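You operate a simulated robot arm through the tools that you are given. There is no shell and no other tool. Be economical: measure what you need, move in short steps, check, and stop when the job is done.

The job below is to be done with a simulated robot arm. You get a single attempt, and the scene is never put back.

TASK
Log the card's lot, seat it in the blue sleeve and tag it.
Fine: stand it on the blue square, label to the lens, and press the yellow button once; down to the floor of the sleeve; tag with the card's age on the yellow square. Set down upright: what you pick out.

Only the result counts: the job must be done as asked and must still hold three seconds after the hand-in. Knocking over, shifting, dropping, spilling or breaking anything else fails it.

THE ROBOT
A 7-joint arm with a two-finger gripper, on a carriage that runs on a rail from [-0.1, 78.3] to [0.2, -159.7] (x, y) and turns from -2.059 to 3.752 rad about z. Base frame: it is fixed where the carriage stands at the start and does not move with it; the origin is on the floor, on the carriage's upright axis, x ahead of it, y to its left, z up; the surface under the hand at the start is at about z = 90. Readings come in cm, rad, newtons and seconds.
Its first joint turns from -2.601 to 2.601 rad. Places, roughly: blue sleeve (12x12x8 cm) [60, -10, 90]; blue square [60, 20, 90]; log display [70, 10, 100]; sleeve [60, -10, 90]; yellow button [60, 10, 100]; yellow square [60, 30, 90]. Payload 2.45 kg.
Tool frame: the origin (TCP) lies between the finger pads and is the grasp point; the fingertips stand 2.6 cm ahead of it; z points along the fingers, y is the line along which they close. The gripper opens to 9.6 cm. The gripper's body begins 6.9 cm behind the TCP.
Orientation is that of the tool frame in the base frame, as a unit quaternion [x, y, z, w]. With the fingers straight down and closing along the base's y, the tool's x points along the base's -x, its y along +y and its z along -z.

THE INTERFACE
- The arm moves only by the tool play_rows. Its arguments are lists of equal length, an entry for each row: "linear": the shift along the tool's x, y, z in cm, a list of three; "turn": the turn, a rotation vector about the tool's x, y, z in rad, a list of three; "claw": the gripper command, from -1 (fully open) to 1 (shut), values between in proportion. In form: {"linear": [[x, y, z], ...], "turn": [[wx, wy, wz], ...], "claw": [claw, ...]}. A call has 1 to 20 rows; each row is the pose to reach, as a shift and turn from the pose commanded when the call began, along the tool's axes at that moment. Rows are played at 5 a second. More than 5 cm and 0.15 rad between two rows, or a gripper value outside its range, and nothing of the call is played. Where a pose cannot be reached the arm comes as near as it can. A force on the tool above 40 N (or 10 N above the force at the start of the call, whichever is more), or a blocked arm, ends the call early, and 0.2 s more pass. Each finger halts on what it meets, pressing with about 38 N; the grip force reading is that of the motor and also rises with nothing between the fingers. The clock runs only during rows and for 0.2 s after the last one: add rows that repeat a pose to give the fingers time. It gives the time, the measured TCP pose, the force on the tool (base axes), the opening and the grip force at its end, in the units of the frame above (readings bear some noise), with the torque about the TCP (base axes, N m) and any sound that the robot's microphone picked up.
- Cameras (640 x 400 px; columns grow to the right, rows downward): "scene" is now at [3.73, 19.04, 168.77]; the picture's right is [0.24, -0.97, 0.00], its down [-0.57, -0.14, -0.81] and it looks along [0.79, 0.20, -0.58] (base axes); focal length 256 px, centre (320, 200). "wrist" rides on the gripper at [8.2, 0.3, -9.8] in the tool frame; the picture's right is [-0.04, 1.00, 0.00], its down [-0.73, -0.03, -0.68] and it looks along [-0.68, -0.03, 0.73] (tool axes); focal length 256 px, centre (320, 200). There is no depth. A picture from a camera that has moved, and an enlarged one, comes with that camera's place and axes in the base frame and with its lens.
- get_image(camera): a new picture of that camera. No time passes.
- slide_trunk(by): slides the trunk up (or, below 0, down) by that many cm; the arm and the scene camera ride with it, the base frame stays. It gives what a move gives, with no picture.
- steer(legs): drives the robot by 1 to 6 legs, each [ahead, left, turn to the left] in cm, cm and rad, along the robot's own axes; the way and the turn of a leg run together, so that a leg with both is an arc; at most 150 cm and 3.142 rad a leg. The arm and the cameras ride along, it lands a little off, and it stops where it bumps. It keeps to its track: a leg is cut to what the track allows. It gives what a move gives.
- head_to(pan, tilt): turns the head with the scene camera to pan (to the left, within 2.705 rad either way) and tilt (down, from -0.506 to 1.204), counted from straight ahead of the robot. It gives what a move gives.
- close_up(camera, box): a new picture of the part [left, top, right, bottom] of that camera's present view, enlarged. No time passes.
- finish_job(): hands the job in; it is judged then, once.

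Work in short steps. Places have to be worked out from the pictures, the camera data and where the tool is seen: move nearer, look again, correct. Check each grasp and each placing, and mend what went wrong. You have 120 turns and 98 pictures in all, those below and enlarged ones among them. Open the gripper and draw the arm clear of the work before you hand the job in, unless the task says otherwise; then end with one line.

The tools are called after "Request:" as name(argument=value, ...) on one line, values as JSON. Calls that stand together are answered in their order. play_rows: Moves the arm, as the interface text tells. Its arguments: {"type":"object","properties":{"linear":{"type":"array"},"turn":{"type":"array"},"claw":{"type":"array"}},"required":["linear","turn","claw"]} The other tools are called the same way: slide_trunk (by) slides the trunk up or down; steer (legs) drives the base; head_to (pan, tilt) turns the head that bears the scene camera; get_image (camera) takes a picture; close_up (camera, box) takes an enlarged picture of a part of a camera's view; finish_job () hands the job in.

At the start:

```text
time: 0.0
position: [74.19, 53.49, 133.22]
tcp_rot: [0.0, 1.0, 0.0, 0.0]
force: [0.1, 1.2, 0.6]
wrist_torque: [0.0, 0.0, 0.02]
finger_gap: 9.6
grasp_force: 0.0
trunk travel left (down, up): [-67.5, 3.5]
robot x, y, heading: [0.14, -0.37, 0.001]
head pan, tilt: [0.243, 0.621]
```

scene: 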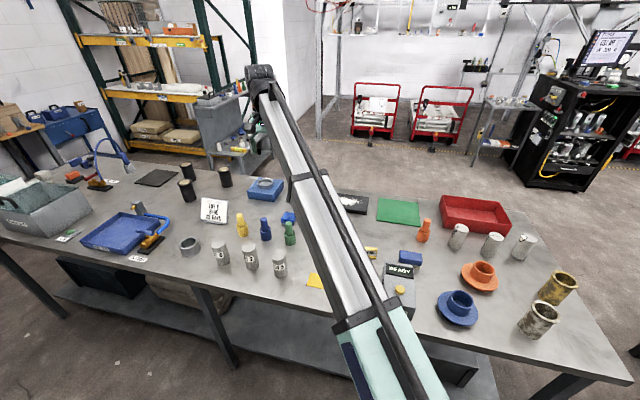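
wrist: 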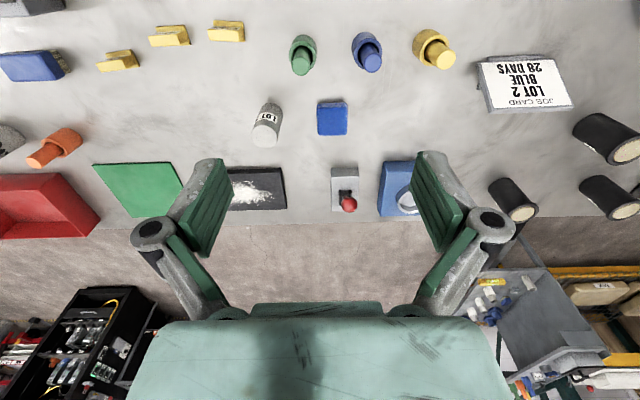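

I'll look closer at the labels, cylinders and fixtures before moving.

Request:
close_up(camera="scene", box=[180, 190, 340, 290])

Request:
close_up(camera="scene", box=[360, 220, 600, 370])

Request:
close_up(camera="wrist", box=[0, 0, 320, 200])

Request:
close_up(camera="scene", box=[0, 140, 220, 280])

```text
4.00 times, centred on (260, 240) of scene
camera zoom: at [3.73, 19.04, 168.77], right [0.24, -0.97, 0.0], down [-0.57, -0.14, -0.81], along [0.79, 0.2, -0.58], focal length 1022 px, centre (560, 40)
```

zoom: 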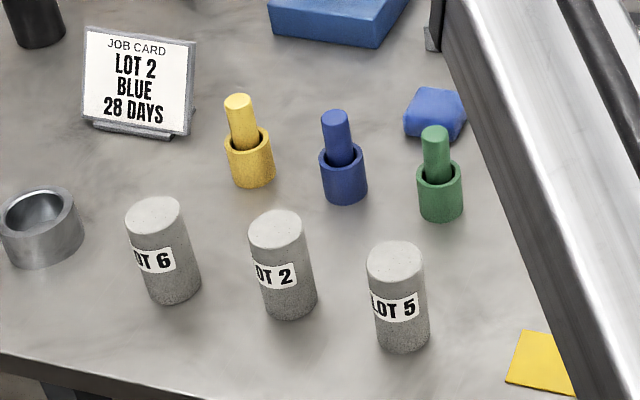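

```text
2.67 times, centred on (480, 295) of scene
camera zoom: at [3.73, 19.04, 168.77], right [0.24, -0.97, 0.0], down [-0.57, -0.14, -0.81], along [0.79, 0.2, -0.58], focal length 682 px, centre (-107, -53)
```

zoom: 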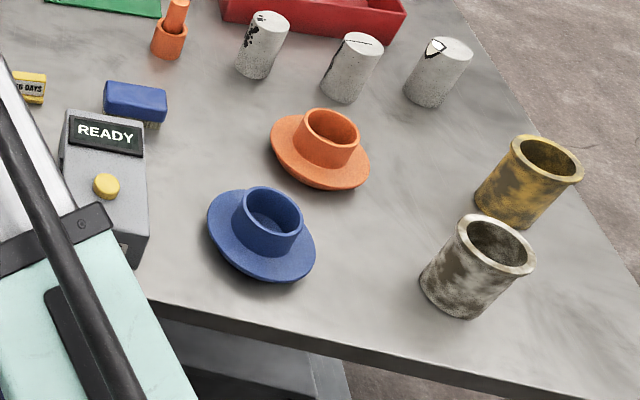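

```text
2.00 times, centred on (160, 100) of wrist
camera zoom: at [65.96, 53.73, 143.11], right [0.04, 1.0, 0.0], down [0.73, -0.03, 0.68], along [0.68, -0.03, -0.73], focal length 512 px, centre (640, 400)
```

zoom: 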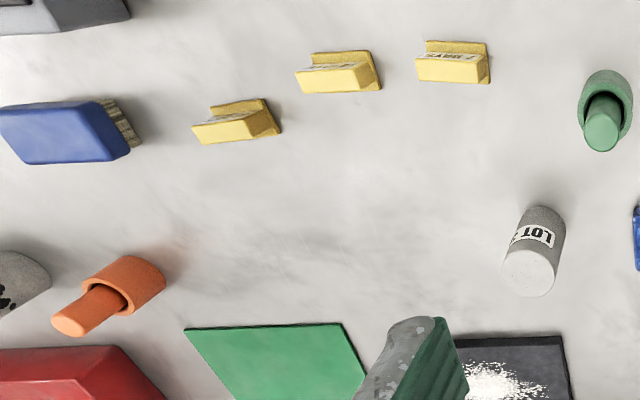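

```text
2.86 times, centred on (110, 210) of scene
camera zoom: at [3.73, 19.04, 168.77], right [0.24, -0.97, 0.0], down [-0.57, -0.14, -0.81], along [0.79, 0.2, -0.58], focal length 730 px, centre (920, 171)
```

zoom: 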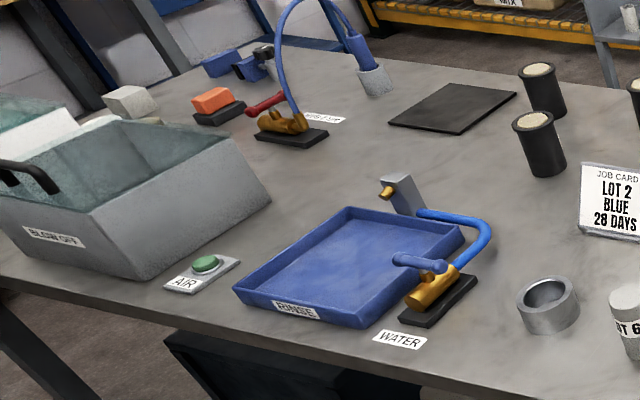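

LOT 2 cylinder stands at about (61, 60), label roughly toward −x. I move the arm above it, high, which also clears the scene camera's view of the log station.

Request:
play_rows(linear=[[4, 2, 0], [8, 4, 0], [12, 6, 3], [16, 6.5, 6], [18, 6.7, 8], [18, 6.7, 8]], turn=[[0, 0, 0], [0, 0, 0], [0, 0, 0], [0, 0, 0], [0, 0, 0], [0, 0, 0]], claw=[-1, -1, -1, -1, -1, -1])

Request:
get_image(camera="scene")

Request:
get_image(camera="wrist")

```text
refused: row 3 steps farther than a row can; nothing moved
```

```text
91 pictures are left
camera scene: at [3.73, 19.04, 168.77], right [0.24, -0.97, 0.0], down [-0.57, -0.14, -0.81], along [0.79, 0.2, -0.58], focal length 256 px, centre (320, 200)
```

scene: 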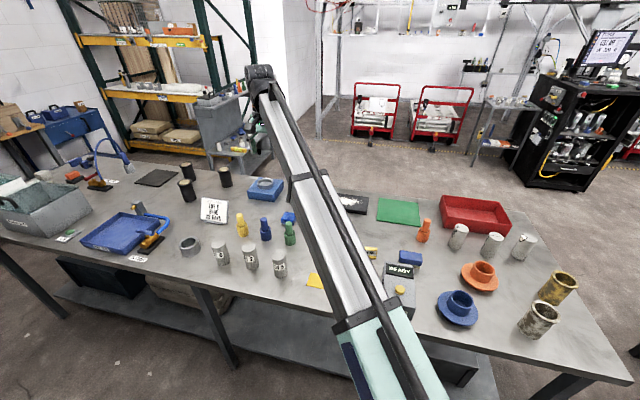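

```text
90 pictures are left
camera wrist: at [65.96, 53.73, 143.11], right [0.04, 1.0, 0.0], down [0.73, -0.03, 0.68], along [0.68, -0.03, -0.73], focal length 256 px, centre (320, 200)
```

wrist: 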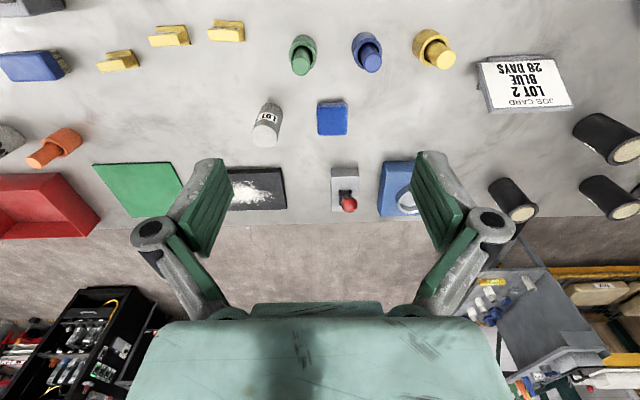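

A row was too long; I replay it with shorter steps.

Request:
play_rows(linear=[[3.5, 1.8, 1], [7, 3.6, 2], [10.5, 5.4, 3], [12.9, 6.7, 4], [12.9, 6.7, 4]], turn=[[0, 0, 0], [0, 0, 0], [0, 0, 0], [0, 0, 0], [0, 0, 0]], claw=[-1, -1, -1, -1, -1])

Request:
get_image(camera="scene")

Request:
get_image(camera="wrist")

```text
time: 1.2
position: [61.22, 60.31, 129.21]
tcp_rot: [0.0, 1.0, 0.0, 0.0]
force: [0.4, 0.4, 0.0]
wrist_torque: [-0.04, -0.01, -0.01]
finger_gap: 9.61
grasp_force: 0.2
trunk travel left (down, up): [-67.5, 3.5]
robot x, y, heading: [0.32, -0.03, -0.007]
head pan, tilt: [0.243, 0.621]
```

```text
89 pictures are left
camera scene: at [3.72, 19.05, 168.77], right [0.24, -0.97, 0.0], down [-0.57, -0.14, -0.81], along [0.79, 0.19, -0.58], focal length 256 px, centre (320, 200)
```

scene: 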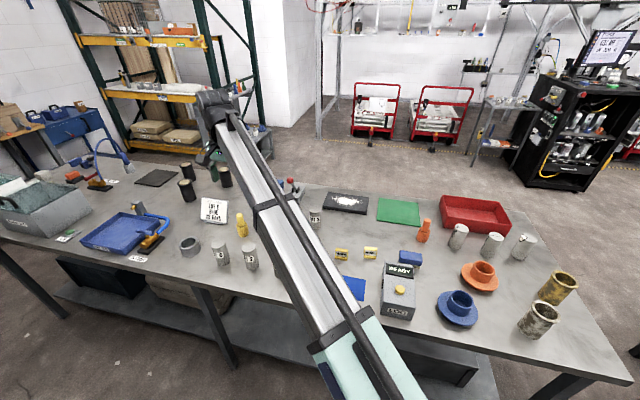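

```text
88 pictures are left
camera wrist: at [53.0, 60.59, 139.11], right [0.04, 1.0, 0.0], down [0.73, -0.03, 0.68], along [0.68, -0.03, -0.73], focal length 256 px, centre (320, 200)
```

wrist: 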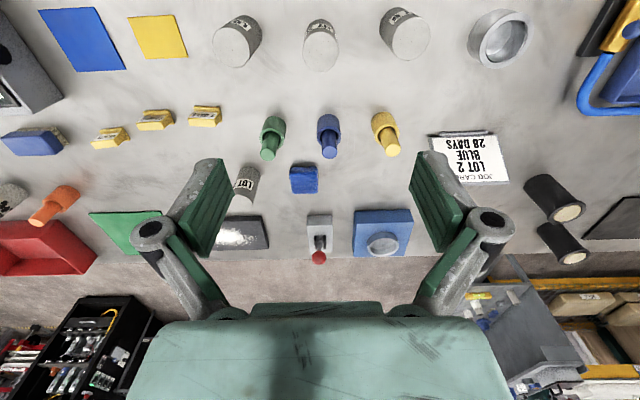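

Now the log station and tags are visible; I zoom in on them and the hidden fourth cylinder.

Request:
close_up(camera="scene", box=[290, 190, 450, 330])

Request:
close_up(camera="wrist", box=[0, 0, 320, 200])

Request:
close_up(camera="wrist", box=[200, 0, 440, 150])

```text
2.86 times, centred on (370, 260) of scene
camera zoom: at [3.72, 19.05, 168.77], right [0.24, -0.97, 0.0], down [-0.57, -0.14, -0.81], along [0.79, 0.19, -0.58], focal length 730 px, centre (177, 29)
```

zoom: 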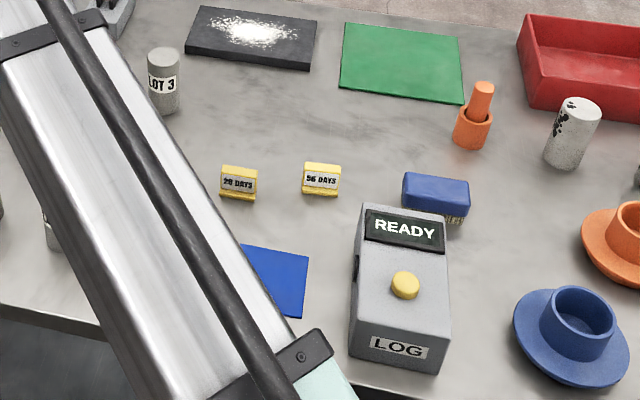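

```text
2.00 times, centred on (160, 100) of wrist
camera zoom: at [53.0, 60.59, 139.11], right [0.04, 1.0, 0.0], down [0.73, -0.03, 0.68], along [0.68, -0.03, -0.73], focal length 512 px, centre (640, 400)
```

zoom: 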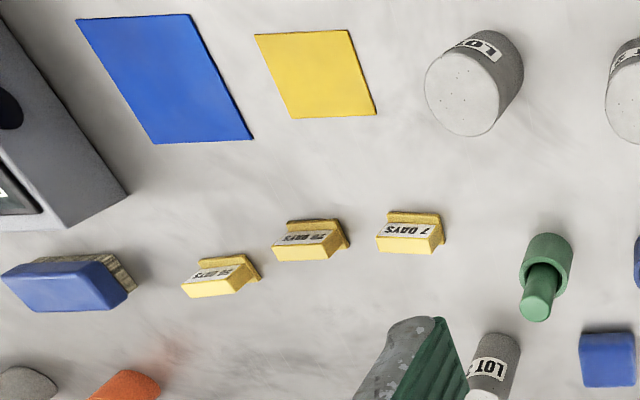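

```text
2.67 times, centred on (320, 75) of wrist
camera zoom: at [53.0, 60.59, 139.11], right [0.04, 1.0, 0.0], down [0.73, -0.03, 0.68], along [0.68, -0.03, -0.73], focal length 683 px, centre (320, 533)
```

zoom: 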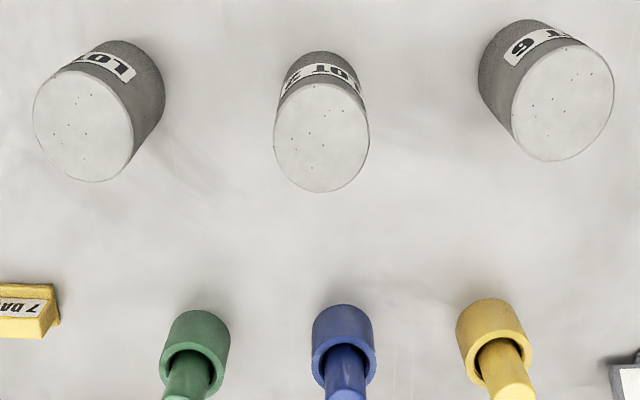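

The lens is on the unit's left side facing +y, and the middle tag reads 28 DAYS. LOT 2's axis is about (61.6, 60.2); I descend to grip the top 2–3 cm.

Request:
play_rows(linear=[[-0.3, -0.1, 4.8], [-0.3, -0.1, 9.6], [-0.3, -0.1, 14.4], [-0.3, -0.1, 19]], turn=[[0, 0, 0], [0, 0, 0], [0, 0, 0], [0, 0, 0]], claw=[-1, -1, -1, -1])

Request:
get_image(camera="wrist")

Request:
close_up(camera="scene", box=[180, 190, 340, 290])

```text
time: 2.2
position: [61.34, 60.43, 110.19]
tcp_rot: [0.0, 1.0, 0.0, 0.0]
force: [0.0, -0.3, 0.2]
wrist_torque: [0.02, 0.01, -0.01]
finger_gap: 9.61
grasp_force: 0.2
trunk travel left (down, up): [-67.5, 3.5]
robot x, y, heading: [0.02, 0.09, 0.0]
head pan, tilt: [0.243, 0.621]
```

```text
84 pictures are left
camera wrist: at [53.23, 60.7, 120.03], right [0.04, 1.0, 0.0], down [0.73, -0.03, 0.68], along [0.68, -0.03, -0.73], focal length 256 px, centre (320, 200)
```

wrist: 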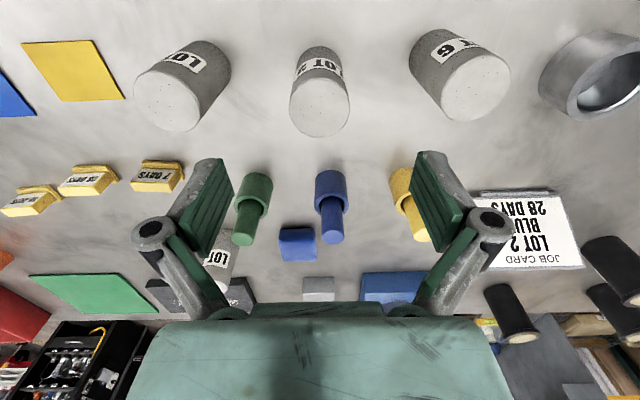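

```text
4.00 times, centred on (260, 240) of scene
camera zoom: at [3.74, 19.06, 168.78], right [0.24, -0.97, 0.0], down [-0.57, -0.14, -0.81], along [0.79, 0.2, -0.58], focal length 1022 px, centre (560, 40)
```

zoom: 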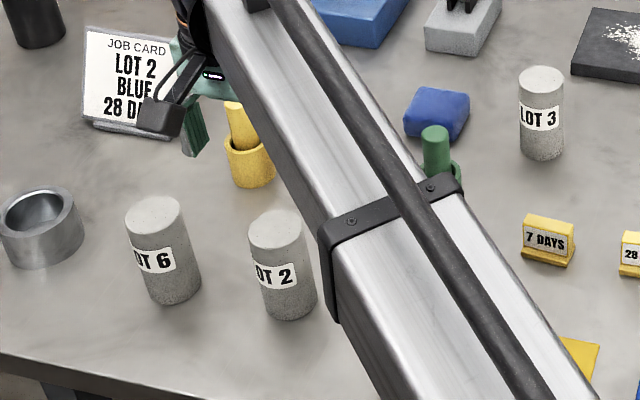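

Perspective checks out: the top centre projects to (61.6, 60.3), directly below the TCP. I descend the rest and close.

Request:
play_rows(linear=[[-0.2, 0, 4.8], [-0.2, 0, 9.6], [-0.2, 0, 9.6], [-0.2, 0, 9.6]], turn=[[0, 0, 0], [0, 0, 0], [0, 0, 0], [0, 0, 0]], claw=[-1, -1, -1, -1])

Request:
get_image(camera="wrist")

```text
time: 3.2
position: [61.67, 60.54, 100.65]
tcp_rot: [0.0, 1.0, -0.001, 0.0]
force: [-0.6, 0.5, -0.9]
wrist_torque: [0.0, -0.01, -0.01]
finger_gap: 9.58
grasp_force: 0.1
trunk travel left (down, up): [-67.5, 3.5]
robot x, y, heading: [-0.11, 0.09, 0.0]
head pan, tilt: [0.243, 0.621]
```

```text
82 pictures are left
camera wrist: at [53.51, 60.81, 110.43], right [0.04, 1.0, 0.0], down [0.73, -0.03, 0.68], along [0.68, -0.03, -0.73], focal length 256 px, centre (320, 200)
```

wrist: 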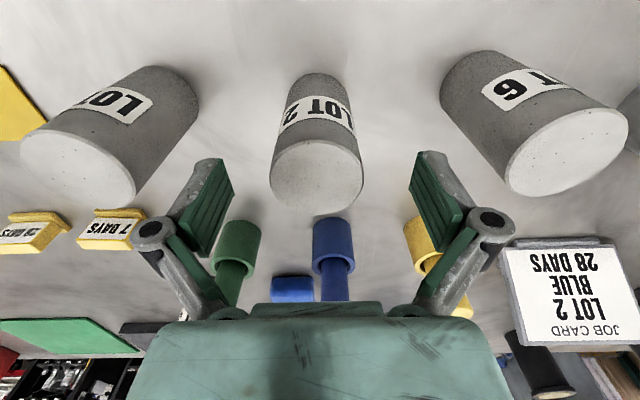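

Cylinder is between the fingers, top at z≈100. I check the label azimuth before closing.

Request:
close_up(camera="wrist", box=[240, 50, 400, 220])

```text
2.35 times, centred on (320, 135) of wrist
camera zoom: at [53.51, 60.81, 110.43], right [0.04, 1.0, 0.0], down [0.73, -0.03, 0.68], along [0.68, -0.03, -0.73], focal length 602 px, centre (320, 353)
```

zoom: 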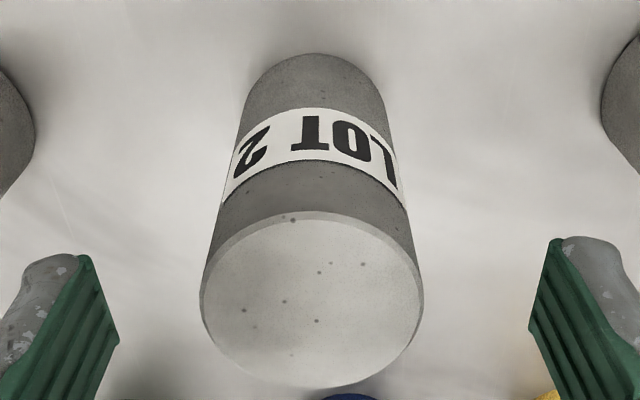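

The label is centred on −x within a few degrees. I close on the cylinder and lift.

Request:
play_rows(linear=[[0, -0.1, 0], [0, -0.1, 0], [0, -0.1, 0], [0, -0.1, 0], [0, -0.1, -4], [0, -0.1, -8], [0, -0.1, -12.5], [0, -0.1, -17], [0, -0.1, -20]], turn=[[0, 0, 0], [0, 0, 0], [0, 0, 0], [0, 0, 0], [0, 0, 0], [0, 0, 0], [0, 0, 0], [0, 0, 0], [0, 0, 0]], claw=[0.3, 1, 1, 1, 1, 1, 1, 1, 1])

Request:
get_image(camera="wrist")

```text
time: 5.2
position: [61.81, 60.14, 120.87]
tcp_rot: [-0.001, 1.0, 0.001, 0.0]
force: [-0.1, 0.7, -3.7]
wrist_torque: [-0.01, 0.0, 0.0]
finger_gap: 4.91
grasp_force: 38.0
trunk travel left (down, up): [-67.5, 3.5]
robot x, y, heading: [0.3, -0.02, 0.001]
head pan, tilt: [0.243, 0.621]
```

```text
80 pictures are left
camera wrist: at [53.57, 60.38, 130.66], right [0.04, 1.0, 0.0], down [0.73, -0.03, 0.68], along [0.68, -0.03, -0.73], focal length 256 px, centre (320, 200)
```

wrist: 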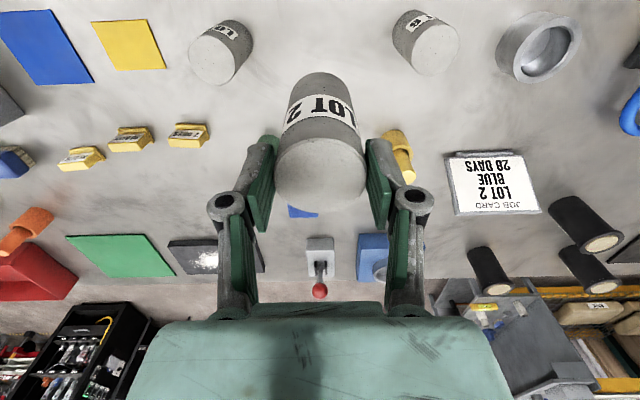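

Grasp holds (gap 4.9, ~0.37 kg). I carry it over to the blue square while turning the hand a quarter turn so the label faces −y toward the lens.

Request:
play_rows(linear=[[0.1, -3.25, 0], [0.2, -6.5, 0], [0.3, -9.75, 0], [0.4, -13, 0], [0.5, -16.25, 0], [0.6, -19.5, 0], [0.7, -22.75, 0], [0.8, -26, 0], [0.9, -29.25, 0], [1.0, -32.5, 0], [1.1, -35.75, 0], [1.2, -39, 0], [1.2, -39, 0]], turn=[[0, 0, -0.131], [0, 0, -0.262], [0, 0, -0.393], [0, 0, -0.524], [0, 0, -0.654], [0, 0, -0.785], [0, 0, -0.916], [0, 0, -1.047], [0, 0, -1.178], [0, 0, -1.309], [0, 0, -1.44], [0, 0, -1.571], [0, 0, -1.571]], claw=[1, 1, 1, 1, 1, 1, 1, 1, 1, 1, 1, 1, 1])

Request:
get_image(camera="wrist")

Request:
get_image(camera="scene")

```text
time: 8.0
position: [60.67, 20.91, 120.64]
tcp_rot: [0.708, -0.706, 0.0, 0.0]
force: [0.1, -0.4, -4.3]
wrist_torque: [0.01, 0.0, 0.03]
finger_gap: 4.94
grasp_force: 38.0
trunk travel left (down, up): [-67.5, 3.5]
robot x, y, heading: [0.17, 0.2, -0.002]
head pan, tilt: [0.243, 0.621]
```

```text
79 pictures are left
camera wrist: at [60.3, 12.72, 130.47], right [-1.0, 0.04, 0.0], down [0.03, 0.73, 0.68], along [0.03, 0.68, -0.73], focal length 256 px, centre (320, 200)
```

wrist: 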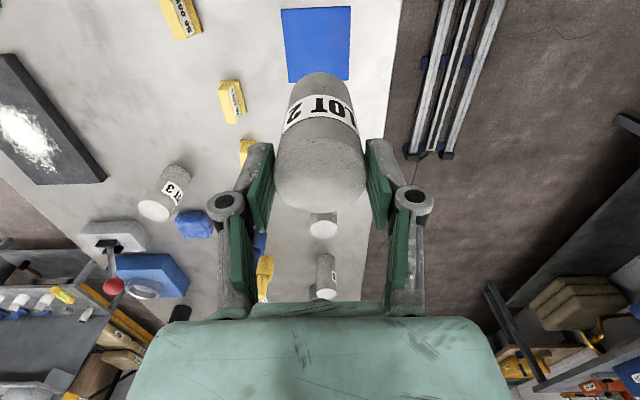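

```text
78 pictures are left
camera scene: at [3.77, 19.04, 168.77], right [0.24, -0.97, 0.0], down [-0.57, -0.14, -0.81], along [0.79, 0.2, -0.58], focal length 256 px, centre (320, 200)
```

scene: 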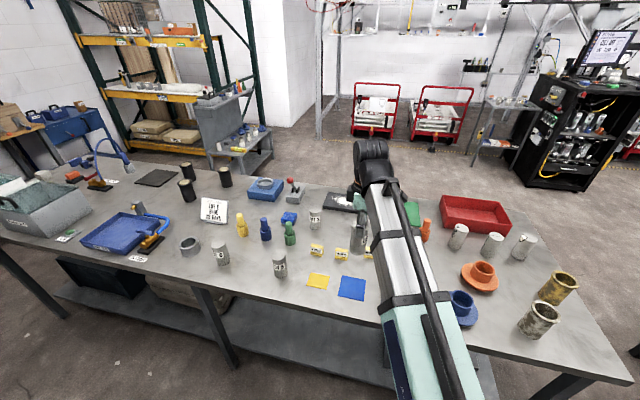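

Square centre is around (61.1, 21.2) from both cameras. I lower the cylinder most of the way, then check.

Request:
play_rows(linear=[[-0.3, -0.4, 4.5], [-0.3, -0.4, 9], [-0.3, -0.4, 13.5], [-0.3, -0.4, 17], [-0.3, -0.4, 18.5], [-0.3, -0.4, 18.5]], turn=[[0, 0, 0], [0, 0, 0], [0, 0, 0], [0, 0, 0], [0, 0, 0], [0, 0, 0]], claw=[1, 1, 1, 1, 1, 1])

Request:
close_up(camera="scene", box=[280, 220, 440, 320])

Request:
close_up(camera="wrist", box=[220, 0, 420, 220])

```text
time: 9.4
position: [60.83, 21.36, 102.04]
tcp_rot: [-0.707, 0.707, 0.0, 0.0]
force: [0.6, -1.2, -3.3]
wrist_torque: [-0.03, -0.01, -0.03]
finger_gap: 4.92
grasp_force: 37.7
trunk travel left (down, up): [-67.5, 3.5]
robot x, y, heading: [-0.03, -0.05, -0.001]
head pan, tilt: [0.243, 0.621]
```

```text
4.00 times, centred on (360, 270) of scene
camera zoom: at [3.76, 19.06, 168.77], right [0.24, -0.97, 0.0], down [-0.57, -0.14, -0.81], along [0.79, 0.19, -0.58], focal length 1022 px, centre (160, -80)
```

zoom: 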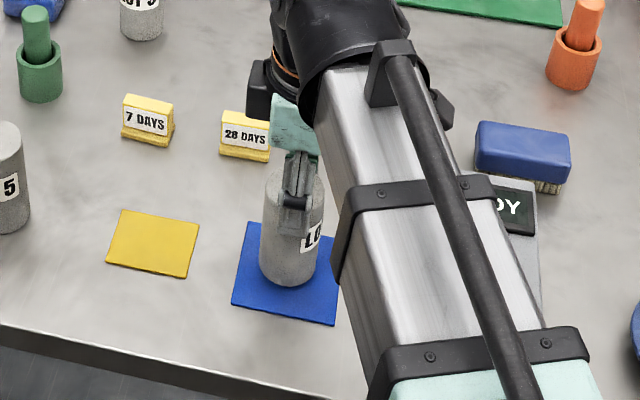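

```text
1.82 times, centred on (320, 110) of wrist
camera zoom: at [60.51, 13.16, 112.01], right [-1.0, 0.04, 0.0], down [0.03, 0.73, 0.68], along [0.03, 0.68, -0.73], focal length 465 px, centre (320, 364)
```

zoom: 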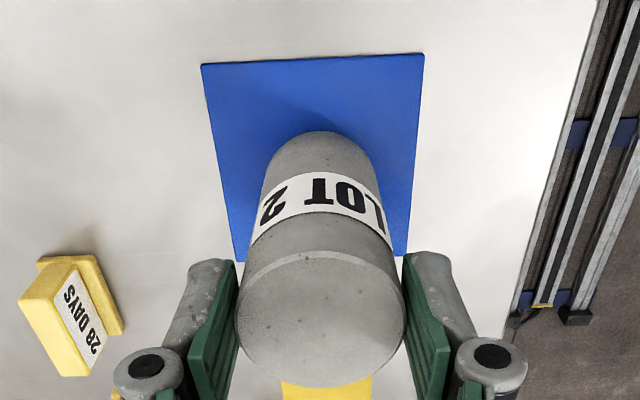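

The label faces the lens and the base is over the square's centre (≈61.0, 21.5). I lower the last ~1.3 cm.

Request:
play_rows(linear=[[-0.15, 0.05, 0.6], [-0.15, 0.05, 1.0], [-0.15, 0.05, 1.15], [-0.15, 0.05, 1.15]], turn=[[0, 0, 0], [0, 0, 0], [0, 0, 0], [0, 0, 0]], claw=[1, 1, 1, 1])

```text
time: 10.4
position: [61.01, 21.38, 101.01]
tcp_rot: [0.707, -0.707, 0.001, -0.001]
force: [-0.2, 0.1, -3.8]
wrist_torque: [0.02, 0.04, 0.03]
finger_gap: 4.93
grasp_force: 38.6
trunk travel left (down, up): [-67.5, 3.5]
robot x, y, heading: [0.33, -0.14, -0.002]
head pan, tilt: [0.243, 0.621]
```

Still hanging free (−3.8 N). I continue in small increments.

Request:
play_rows(linear=[[0, 0, 0.15], [0, 0, 0.3], [0, 0, 0.4], [0, 0, 0.4]], turn=[[0, 0, 0], [0, 0, 0], [0, 0, 0], [0, 0, 0]], claw=[1, 1, 1, 1])

```text
time: 11.4
position: [60.84, 21.36, 100.81]
tcp_rot: [0.707, -0.707, 0.0, -0.002]
force: [8.5, 3.1, 31.7]
wrist_torque: [0.16, -0.28, 0.07]
finger_gap: 4.99
grasp_force: 37.8
trunk travel left (down, up): [-67.5, 3.5]
robot x, y, heading: [0.44, 0.13, -0.001]
head pan, tilt: [0.243, 0.621]
```

It's on the surface and pressing a bit; I relieve slightly, open, and rise clear.

Request:
play_rows(linear=[[0, 0, -0.15], [0, 0, -0.22], [0, 0, -0.22], [0, 0, -0.22], [0, 0, -4], [0, 0, -8.5], [0, 0, -13], [0, 0, -17], [0, 0, -17]], turn=[[0, 0, 0], [0, 0, 0], [0, 0, 0], [0, 0, 0], [0, 0, 0], [0, 0, 0], [0, 0, 0], [0, 0, 0], [0, 0, 0]], claw=[1, 0.4, -1, -1, -1, -1, -1, -1, -1])

Request:
get_image(camera="wrist")

Request:
get_image(camera="scene")

```text
time: 13.4
position: [60.85, 21.45, 117.33]
tcp_rot: [0.707, -0.707, 0.0, -0.001]
force: [-0.7, -0.5, -0.5]
wrist_torque: [-0.02, 0.01, 0.01]
finger_gap: 9.57
grasp_force: 0.0
trunk travel left (down, up): [-67.5, 3.5]
robot x, y, heading: [0.01, -0.16, 0.003]
head pan, tilt: [0.243, 0.621]
```

```text
75 pictures are left
camera wrist: at [60.56, 13.23, 127.3], right [-1.0, 0.04, 0.0], down [0.03, 0.73, 0.68], along [0.03, 0.68, -0.73], focal length 256 px, centre (320, 200)
```

wrist: 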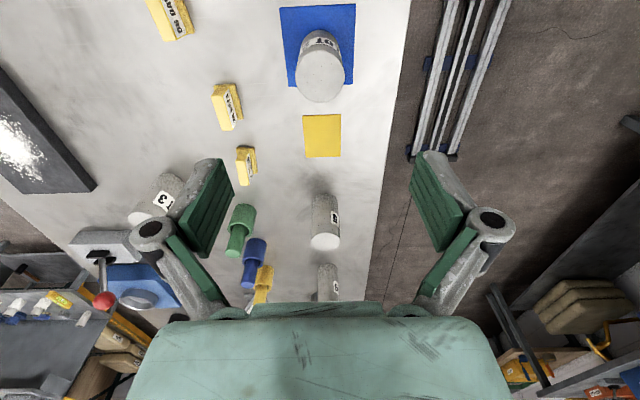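

```text
74 pictures are left
camera scene: at [3.71, 19.04, 168.77], right [0.24, -0.97, 0.0], down [-0.57, -0.14, -0.81], along [0.79, 0.2, -0.58], focal length 256 px, centre (320, 200)
```

scene: 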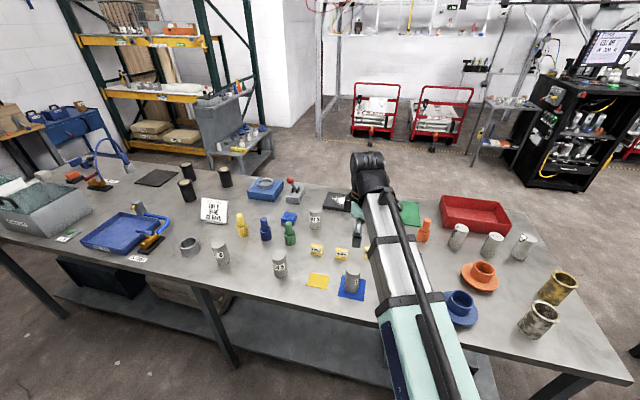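

Cylinder stands on the square. I estimate the button near (58.7, 6.3, 97.5); I shut the gripper and move above it at height to look.

Request:
play_rows(linear=[[4, 0.6, 0], [8, 1.2, 0], [12, 1.8, 0], [15.1, 2.2, 0], [15.1, 2.2, 4], [15.1, 2.2, 4]], turn=[[0, 0, 0], [0, 0, 0], [0, 0, 0], [0, 0, 0], [0, 0, 0], [0, 0, 0]], claw=[1, 1, 1, 1, 1, 1])

Request:
get_image(camera="wrist")

Request:
get_image(camera="scene")

```text
time: 14.8
position: [58.84, 6.37, 113.55]
tcp_rot: [-0.707, 0.708, 0.001, 0.001]
force: [0.0, 0.0, -0.3]
wrist_torque: [-0.02, -0.01, 0.0]
finger_gap: 0.0
grasp_force: 28.4
trunk travel left (down, up): [-67.5, 3.5]
robot x, y, heading: [-0.31, 0.29, 0.001]
head pan, tilt: [0.243, 0.621]
```

```text
73 pictures are left
camera wrist: at [58.45, -1.83, 123.4], right [-1.0, 0.04, 0.0], down [0.03, 0.73, 0.68], along [0.03, 0.68, -0.73], focal length 256 px, centre (320, 200)
```

wrist: 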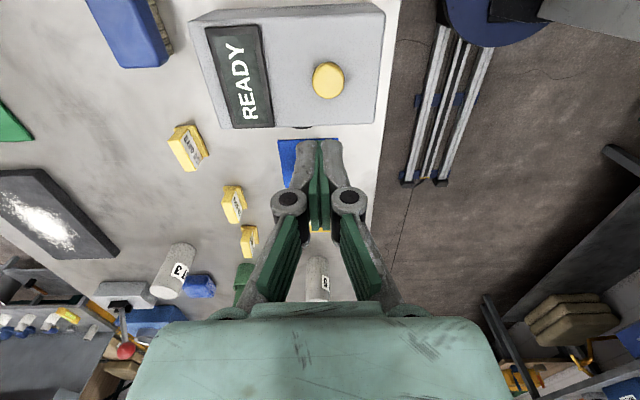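

```text
72 pictures are left
camera scene: at [3.75, 19.06, 168.77], right [0.24, -0.97, 0.0], down [-0.57, -0.14, -0.81], along [0.79, 0.19, -0.58], focal length 256 px, centre (320, 200)
```

scene: 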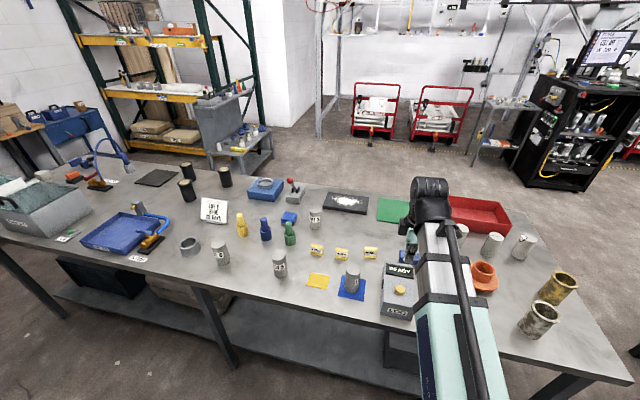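

Triangulating both views puts the button top at (58.2, 6.4, ~98). I come down to about 1 cm above it.

Request:
play_rows(linear=[[0, 0.5, 4], [0, 0.5, 8], [0, 0.5, 11], [0, 0.5, 12], [0, 0.5, 12]], turn=[[0, 0, 0], [0, 0, 0], [0, 0, 0], [0, 0, 0], [0, 0, 0]], claw=[1, 1, 1, 1, 1])

Request:
get_image(camera="wrist")

Request:
close_up(camera="scene", box=[320, 230, 480, 330])

```text
time: 16.0
position: [58.09, 6.19, 101.51]
tcp_rot: [-0.707, 0.707, 0.0, 0.0]
force: [-0.3, -0.2, 0.8]
wrist_torque: [0.03, -0.02, -0.04]
finger_gap: 0.0
grasp_force: 28.7
trunk travel left (down, up): [-67.5, 3.5]
robot x, y, heading: [0.43, 0.05, 0.001]
head pan, tilt: [0.243, 0.621]
```

```text
71 pictures are left
camera wrist: at [57.87, -1.92, 111.44], right [-1.0, 0.04, 0.0], down [0.03, 0.73, 0.68], along [0.03, 0.68, -0.73], focal length 256 px, centre (320, 200)
```

wrist: 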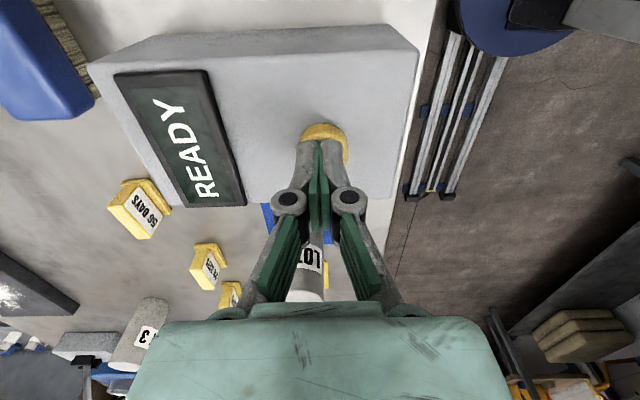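

```text
4.00 times, centred on (400, 280) of scene
camera zoom: at [3.73, 19.04, 168.77], right [0.24, -0.97, 0.0], down [-0.57, -0.14, -0.81], along [0.79, 0.2, -0.58], focal length 1022 px, centre (0, -120)
```

zoom: 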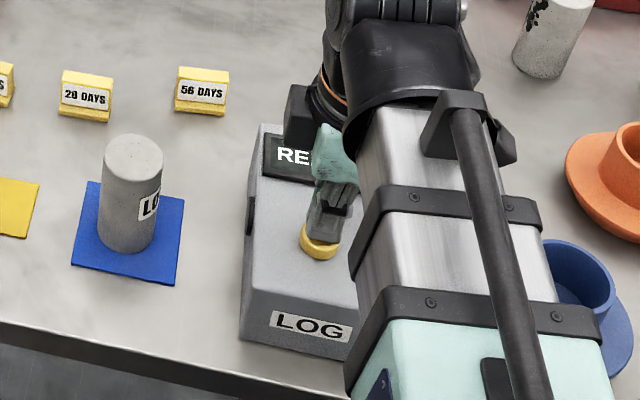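

Fingertips are over the button. I press straight down in small steps and retreat.

Request:
play_rows(linear=[[0, 0, 0.4], [0, 0, 0.8], [0, 0, 1.1], [0, 0, 1.4]], turn=[[0, 0, 0], [0, 0, 0], [0, 0, 0], [0, 0, 0]], claw=[1, 1, 1, 1])

Request:
get_image(camera="wrist")

```text
time: 17.0
position: [58.16, 6.27, 100.37]
tcp_rot: [-0.707, 0.707, -0.001, 0.001]
force: [3.5, 0.3, 29.2]
wrist_torque: [-0.03, -0.11, -0.01]
finger_gap: 0.59
grasp_force: 28.3
trunk travel left (down, up): [-67.5, 3.5]
robot x, y, heading: [-0.06, 0.08, 0.003]
head pan, tilt: [0.243, 0.621]
heard: click
```

```text
69 pictures are left
camera wrist: at [57.78, -1.93, 110.24], right [-1.0, 0.04, 0.0], down [0.03, 0.73, 0.68], along [0.03, 0.68, -0.73], focal length 256 px, centre (320, 200)
```

wrist: 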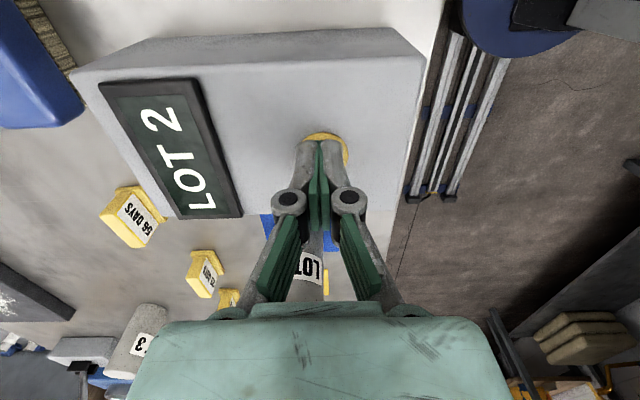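

Display reads LOT 2 after one click. I retreat straight up and return above the cylinder with the gripper opening.

Request:
play_rows(linear=[[0, 0, -3], [0, 0, -7.5], [0, 0, -12], [0, 0, -15], [-4, -0.8, -15], [-8, -1.5, -15], [-12, -2.2, -15], [-15.1, -2.8, -15], [-15.1, -2.8, -15]], turn=[[0, 0, 0], [0, 0, 0], [0, 0, 0], [0, 0, 0], [0, 0, 0], [0, 0, 0], [0, 0, 0], [0, 0, 0], [0, 0, 0]], claw=[1, 1, 1, 1, 0, -1, -1, -1, -1])

Request:
get_image(camera="wrist")

```text
time: 19.0
position: [60.88, 21.46, 115.08]
tcp_rot: [0.707, -0.707, 0.0, 0.001]
force: [0.2, 0.8, 0.0]
wrist_torque: [-0.01, 0.02, 0.0]
finger_gap: 9.61
grasp_force: 0.1
trunk travel left (down, up): [-67.5, 3.5]
robot x, y, heading: [0.15, 0.3, -0.001]
head pan, tilt: [0.243, 0.621]
```

```text
68 pictures are left
camera wrist: at [60.61, 13.3, 125.1], right [-1.0, 0.04, 0.0], down [0.03, 0.73, 0.68], along [0.03, 0.68, -0.73], focal length 256 px, centre (320, 200)
```

wrist: 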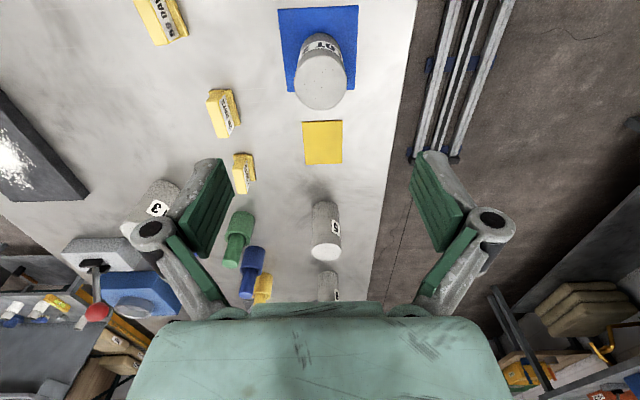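

Cylinder top projects to (61.0, 21.35). I descend to the same grip height, grip and lift.

Request:
play_rows(linear=[[0, -0.1, 4.5], [0, -0.1, 9], [0, -0.1, 13], [0, -0.1, 14.3], [0, -0.1, 14.3], [0, -0.1, 14.3], [0, -0.1, 14.3], [0, -0.1, 14.3], [0, -0.1, 11], [0, -0.1, 7], [0, -0.1, 2.5], [0, -0.1, -2], [0, -0.1, -5], [0, -0.1, -5]], turn=[[0, 0, 0], [0, 0, 0], [0, 0, 0], [0, 0, 0], [0, 0, 0], [0, 0, 0], [0, 0, 0], [0, 0, 0], [0, 0, 0], [0, 0, 0], [0, 0, 0], [0, 0, 0], [0, 0, 0], [0, 0, 0]], claw=[-1, -1, -1, -1, 0.3, 1, 1, 1, 1, 1, 1, 1, 1, 1])

Request:
close_up(camera="wrist", box=[220, 50, 420, 250])

Request:
close_up(camera="scene", box=[400, 240, 560, 350])

```text
time: 22.0
position: [61.1, 21.31, 120.27]
tcp_rot: [0.707, -0.707, 0.0, 0.0]
force: [-0.5, 0.1, -4.4]
wrist_torque: [-0.01, 0.01, -0.02]
finger_gap: 4.93
grasp_force: 37.7
trunk travel left (down, up): [-67.5, 3.5]
robot x, y, heading: [-0.02, -0.12, 0.0]
head pan, tilt: [0.243, 0.621]
```

```text
2.00 times, centred on (320, 150) of wrist
camera zoom: at [60.77, 13.12, 130.23], right [-1.0, 0.04, 0.0], down [0.03, 0.73, 0.68], along [0.03, 0.68, -0.73], focal length 512 px, centre (320, 300)
```

zoom: 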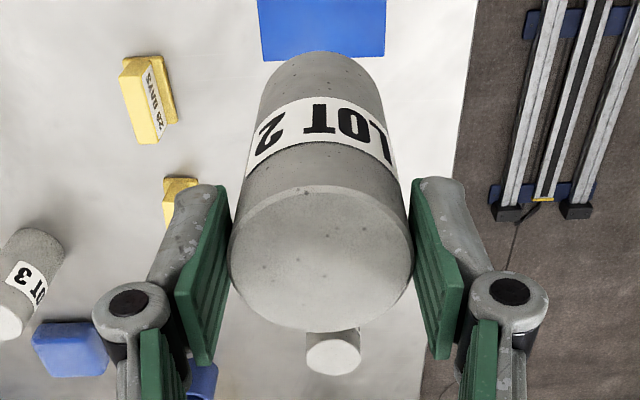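

```text
3.64 times, centred on (480, 295) of scene
camera zoom: at [3.76, 19.06, 168.77], right [0.24, -0.97, 0.0], down [-0.57, -0.14, -0.81], along [0.79, 0.19, -0.58], focal length 929 px, centre (-262, -146)
```

zoom: 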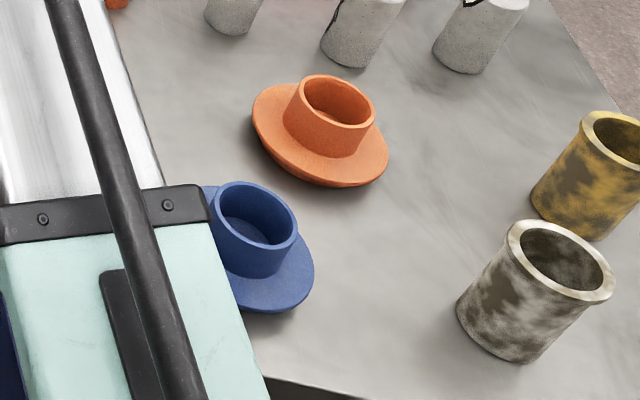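

Re-gripped with the label undisturbed. I carry it at height toward the sleeve, first offset in x so the wrist camera can see the sleeve beside the cylinder.

Request:
play_rows(linear=[[4.2, -0.9, 0], [8.4, -1.8, 0], [12.6, -2.7, 0], [16.8, -3.6, 0], [21, -4.5, 0], [25.2, -5.4, 0], [29.4, -6.3, 0], [33, -7, 0], [33, -7, 0]], turn=[[0, 0, 0], [0, 0, 0], [0, 0, 0], [0, 0, 0], [0, 0, 0], [0, 0, 0], [0, 0, 0], [0, 0, 0], [0, 0, 0]], claw=[1, 1, 1, 1, 1, 1, 1, 1, 1])

Request:
get_image(camera="wrist")

Request:
get_image(camera="scene")

```text
time: 24.0
position: [68.07, -11.71, 120.2]
tcp_rot: [-0.707, 0.707, 0.0, 0.0]
force: [0.0, -0.6, -3.6]
wrist_torque: [0.0, -0.02, -0.04]
finger_gap: 4.91
grasp_force: 38.4
trunk travel left (down, up): [-67.5, 3.5]
robot x, y, heading: [-0.2, -0.29, 0.001]
head pan, tilt: [0.243, 0.621]
```

```text
65 pictures are left
camera wrist: at [67.84, -19.82, 130.11], right [-1.0, 0.04, 0.0], down [0.03, 0.73, 0.68], along [0.03, 0.68, -0.73], focal length 256 px, centre (320, 200)
```

wrist: 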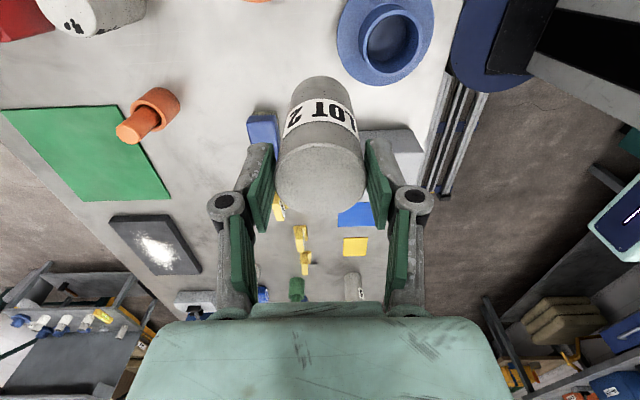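

```text
64 pictures are left
camera scene: at [3.76, 19.03, 168.77], right [0.24, -0.97, 0.0], down [-0.57, -0.14, -0.81], along [0.79, 0.2, -0.58], focal length 256 px, centre (320, 200)
```

scene: 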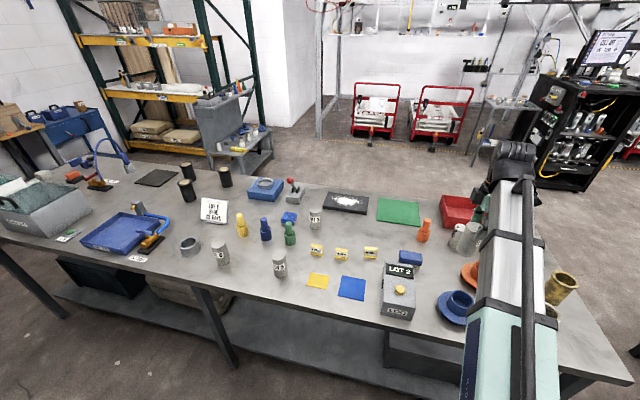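

Display shows LOT 2. I zoom on the sleeve to get its axis and inside.

Request:
close_up(camera="wrist", box=[320, 0, 450, 100])

Request:
close_up(camera="scene", box=[420, 270, 500, 340])

```text
4.00 times, centred on (385, 50) of wrist
camera zoom: at [67.84, -19.82, 130.11], right [-1.0, 0.04, 0.0], down [0.03, 0.73, 0.68], along [0.03, 0.68, -0.73], focal length 1024 px, centre (60, 800)
```

zoom: 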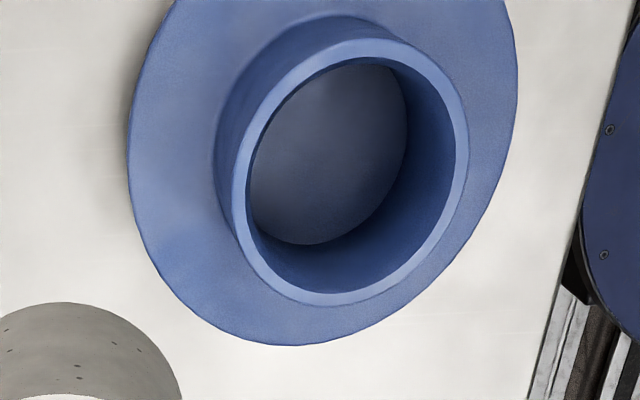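

```text
5.71 times, centred on (460, 305) of scene
camera zoom: at [3.76, 19.03, 168.77], right [0.24, -0.97, 0.0], down [-0.57, -0.14, -0.81], along [0.79, 0.2, -0.58], focal length 1460 px, centre (-480, -400)
```

zoom: 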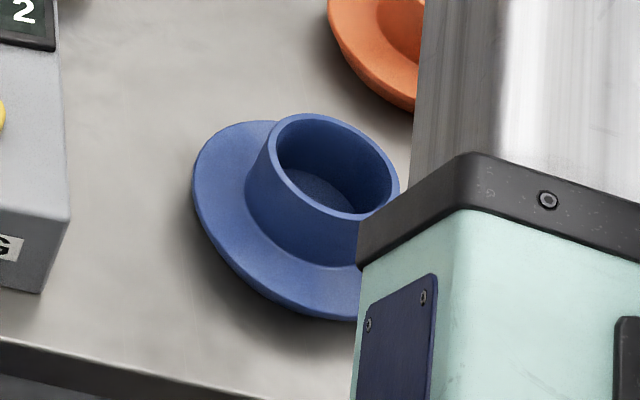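

Triangulated sleeve axis: (60.0, −12.75), rim z≈97, bore ≈6 cm against the 4.9 cm cylinder. I move over it, lower to just above the rim and check alignment.

Request:
play_rows(linear=[[0.5, 4, 0], [1.05, 8.05, 0], [1.05, 8.05, 4], [1.05, 8.05, 8.5], [1.05, 8.05, 8.5], [1.05, 8.05, 8.5]], turn=[[0, 0, 0], [0, 0, 0], [0, 0, 0], [0, 0, 0], [0, 0, 0], [0, 0, 0]], claw=[1, 1, 1, 1, 1, 1])

Request:
close_up(camera="wrist", box=[220, 0, 420, 200])

Request:
close_up(camera="scene", box=[420, 240, 520, 340])

```text
time: 25.4
position: [60.07, -12.74, 111.7]
tcp_rot: [0.707, -0.707, 0.0, 0.0]
force: [-1.0, 0.3, -5.2]
wrist_torque: [-0.02, 0.05, 0.01]
finger_gap: 4.95
grasp_force: 38.1
trunk travel left (down, up): [-67.5, 3.5]
robot x, y, heading: [0.07, -0.15, 0.004]
head pan, tilt: [0.243, 0.621]
```

```text
2.00 times, centred on (320, 100) of wrist
camera zoom: at [59.8, -20.89, 121.55], right [-1.0, 0.04, 0.0], down [0.03, 0.73, 0.68], along [0.03, 0.68, -0.73], focal length 512 px, centre (320, 400)
```

zoom: 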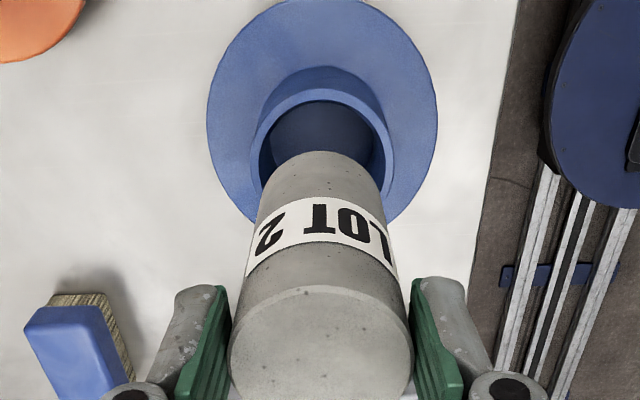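

```text
4.00 times, centred on (470, 290) of scene
camera zoom: at [3.76, 19.04, 168.77], right [0.24, -0.97, 0.0], down [-0.57, -0.14, -0.81], along [0.79, 0.2, -0.58], focal length 1022 px, centre (-280, -160)
```

zoom: 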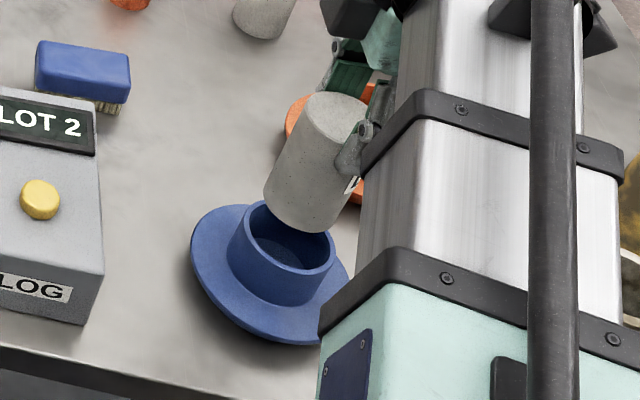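

Lateral alignment is good. I lower the cylinder to just inside the rim and watch forces.

Request:
play_rows(linear=[[0, 0, 2], [0, 0, 4], [0, 0, 5], [0, 0, 5.6], [0, 0, 5.6]], turn=[[0, 0, 0], [0, 0, 0], [0, 0, 0], [0, 0, 0], [0, 0, 0]], claw=[1, 1, 1, 1, 1])

Request:
close_up(camera="wrist", box=[220, 0, 420, 200])

Request:
close_up(camera="scene", box=[420, 240, 520, 340])

```text
time: 26.6
position: [60.0, -12.72, 106.29]
tcp_rot: [-0.707, 0.707, -0.003, 0.001]
force: [6.3, -5.8, 31.2]
wrist_torque: [-0.07, -0.21, -0.05]
finger_gap: 4.94
grasp_force: 38.0
trunk travel left (down, up): [-67.5, 3.5]
robot x, y, heading: [0.37, 0.12, 0.002]
head pan, tilt: [0.243, 0.621]
```

```text
2.00 times, centred on (320, 100) of wrist
camera zoom: at [59.6, -20.85, 116.14], right [-1.0, 0.04, 0.0], down [0.03, 0.73, 0.68], along [0.03, 0.68, -0.73], focal length 512 px, centre (320, 400)
```

zoom: 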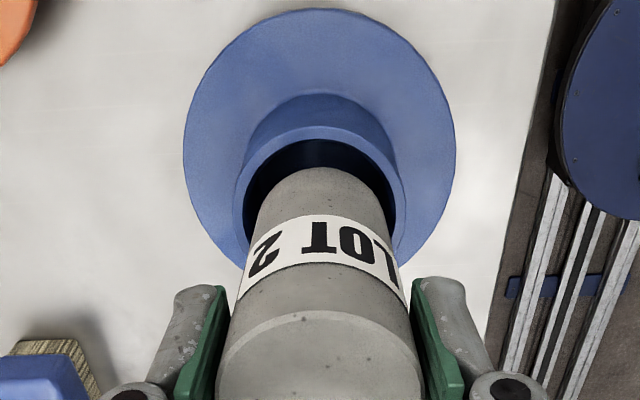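

```text
4.00 times, centred on (470, 290) of scene
camera zoom: at [3.54, 19.02, 168.79], right [0.24, -0.97, 0.0], down [-0.56, -0.14, -0.81], along [0.79, 0.2, -0.58], focal length 1022 px, centre (-280, -160)
```

zoom: 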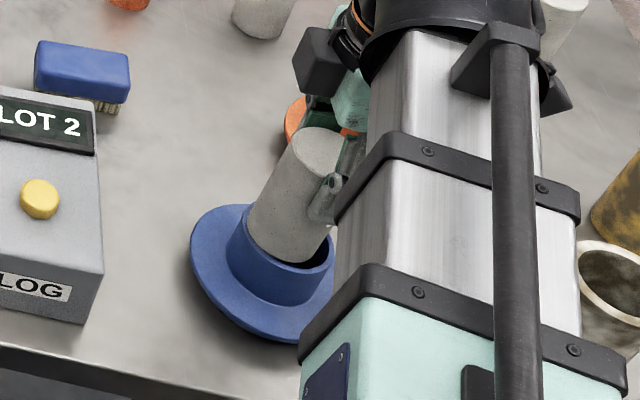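

Bottom edge has touched the rim: the visible gap on the −y side is ~0.9 cm, so the cylinder's base is too far +y (it hangs slightly tilted). I back off upward and re-look.

Request:
play_rows(linear=[[0, 0, -1], [0, 0, -2.2], [0, 0, -2.2]], turn=[[0, 0, 0], [0, 0, 0], [0, 0, 0]], claw=[1, 1, 1])

Request:
close_up(camera="wrist", box=[220, 0, 420, 200])

Request:
close_up(camera="scene", box=[430, 250, 510, 330])

```text
time: 27.4
position: [59.97, -12.62, 108.25]
tcp_rot: [-0.707, 0.707, 0.001, -0.002]
force: [-0.1, -0.1, -4.6]
wrist_torque: [-0.01, -0.02, 0.0]
finger_gap: 4.94
grasp_force: 37.7
trunk travel left (down, up): [-67.5, 3.5]
robot x, y, heading: [-0.14, -0.13, -0.001]
head pan, tilt: [0.243, 0.621]
```

```text
2.00 times, centred on (320, 100) of wrist
camera zoom: at [59.68, -20.81, 118.11], right [-1.0, 0.04, 0.0], down [0.03, 0.73, 0.68], along [0.03, 0.68, -0.73], focal length 512 px, centre (320, 400)
```

zoom: 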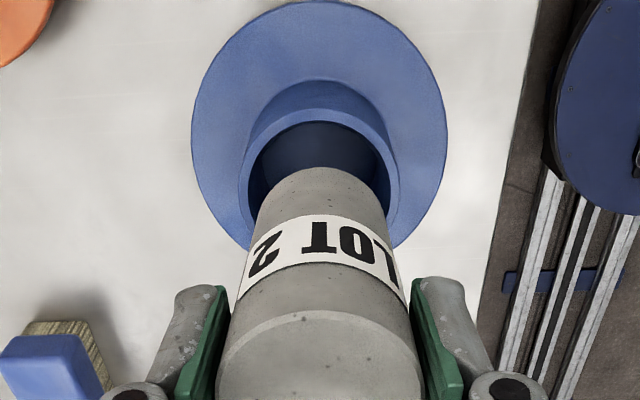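

```text
5.00 times, centred on (470, 290) of scene
camera zoom: at [3.76, 19.04, 168.76], right [0.24, -0.97, 0.0], down [-0.57, -0.14, -0.81], along [0.79, 0.2, -0.58], focal length 1278 px, centre (-430, -250)
```

zoom: 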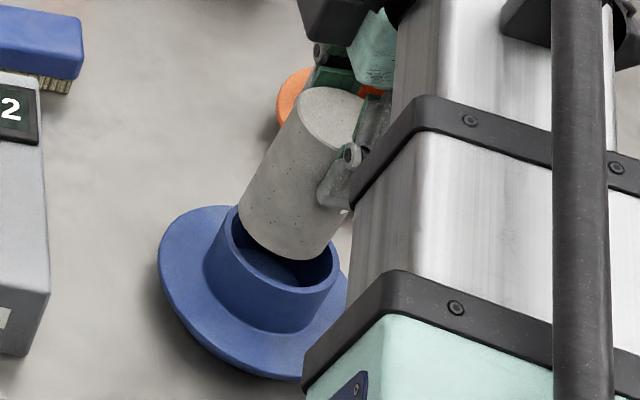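

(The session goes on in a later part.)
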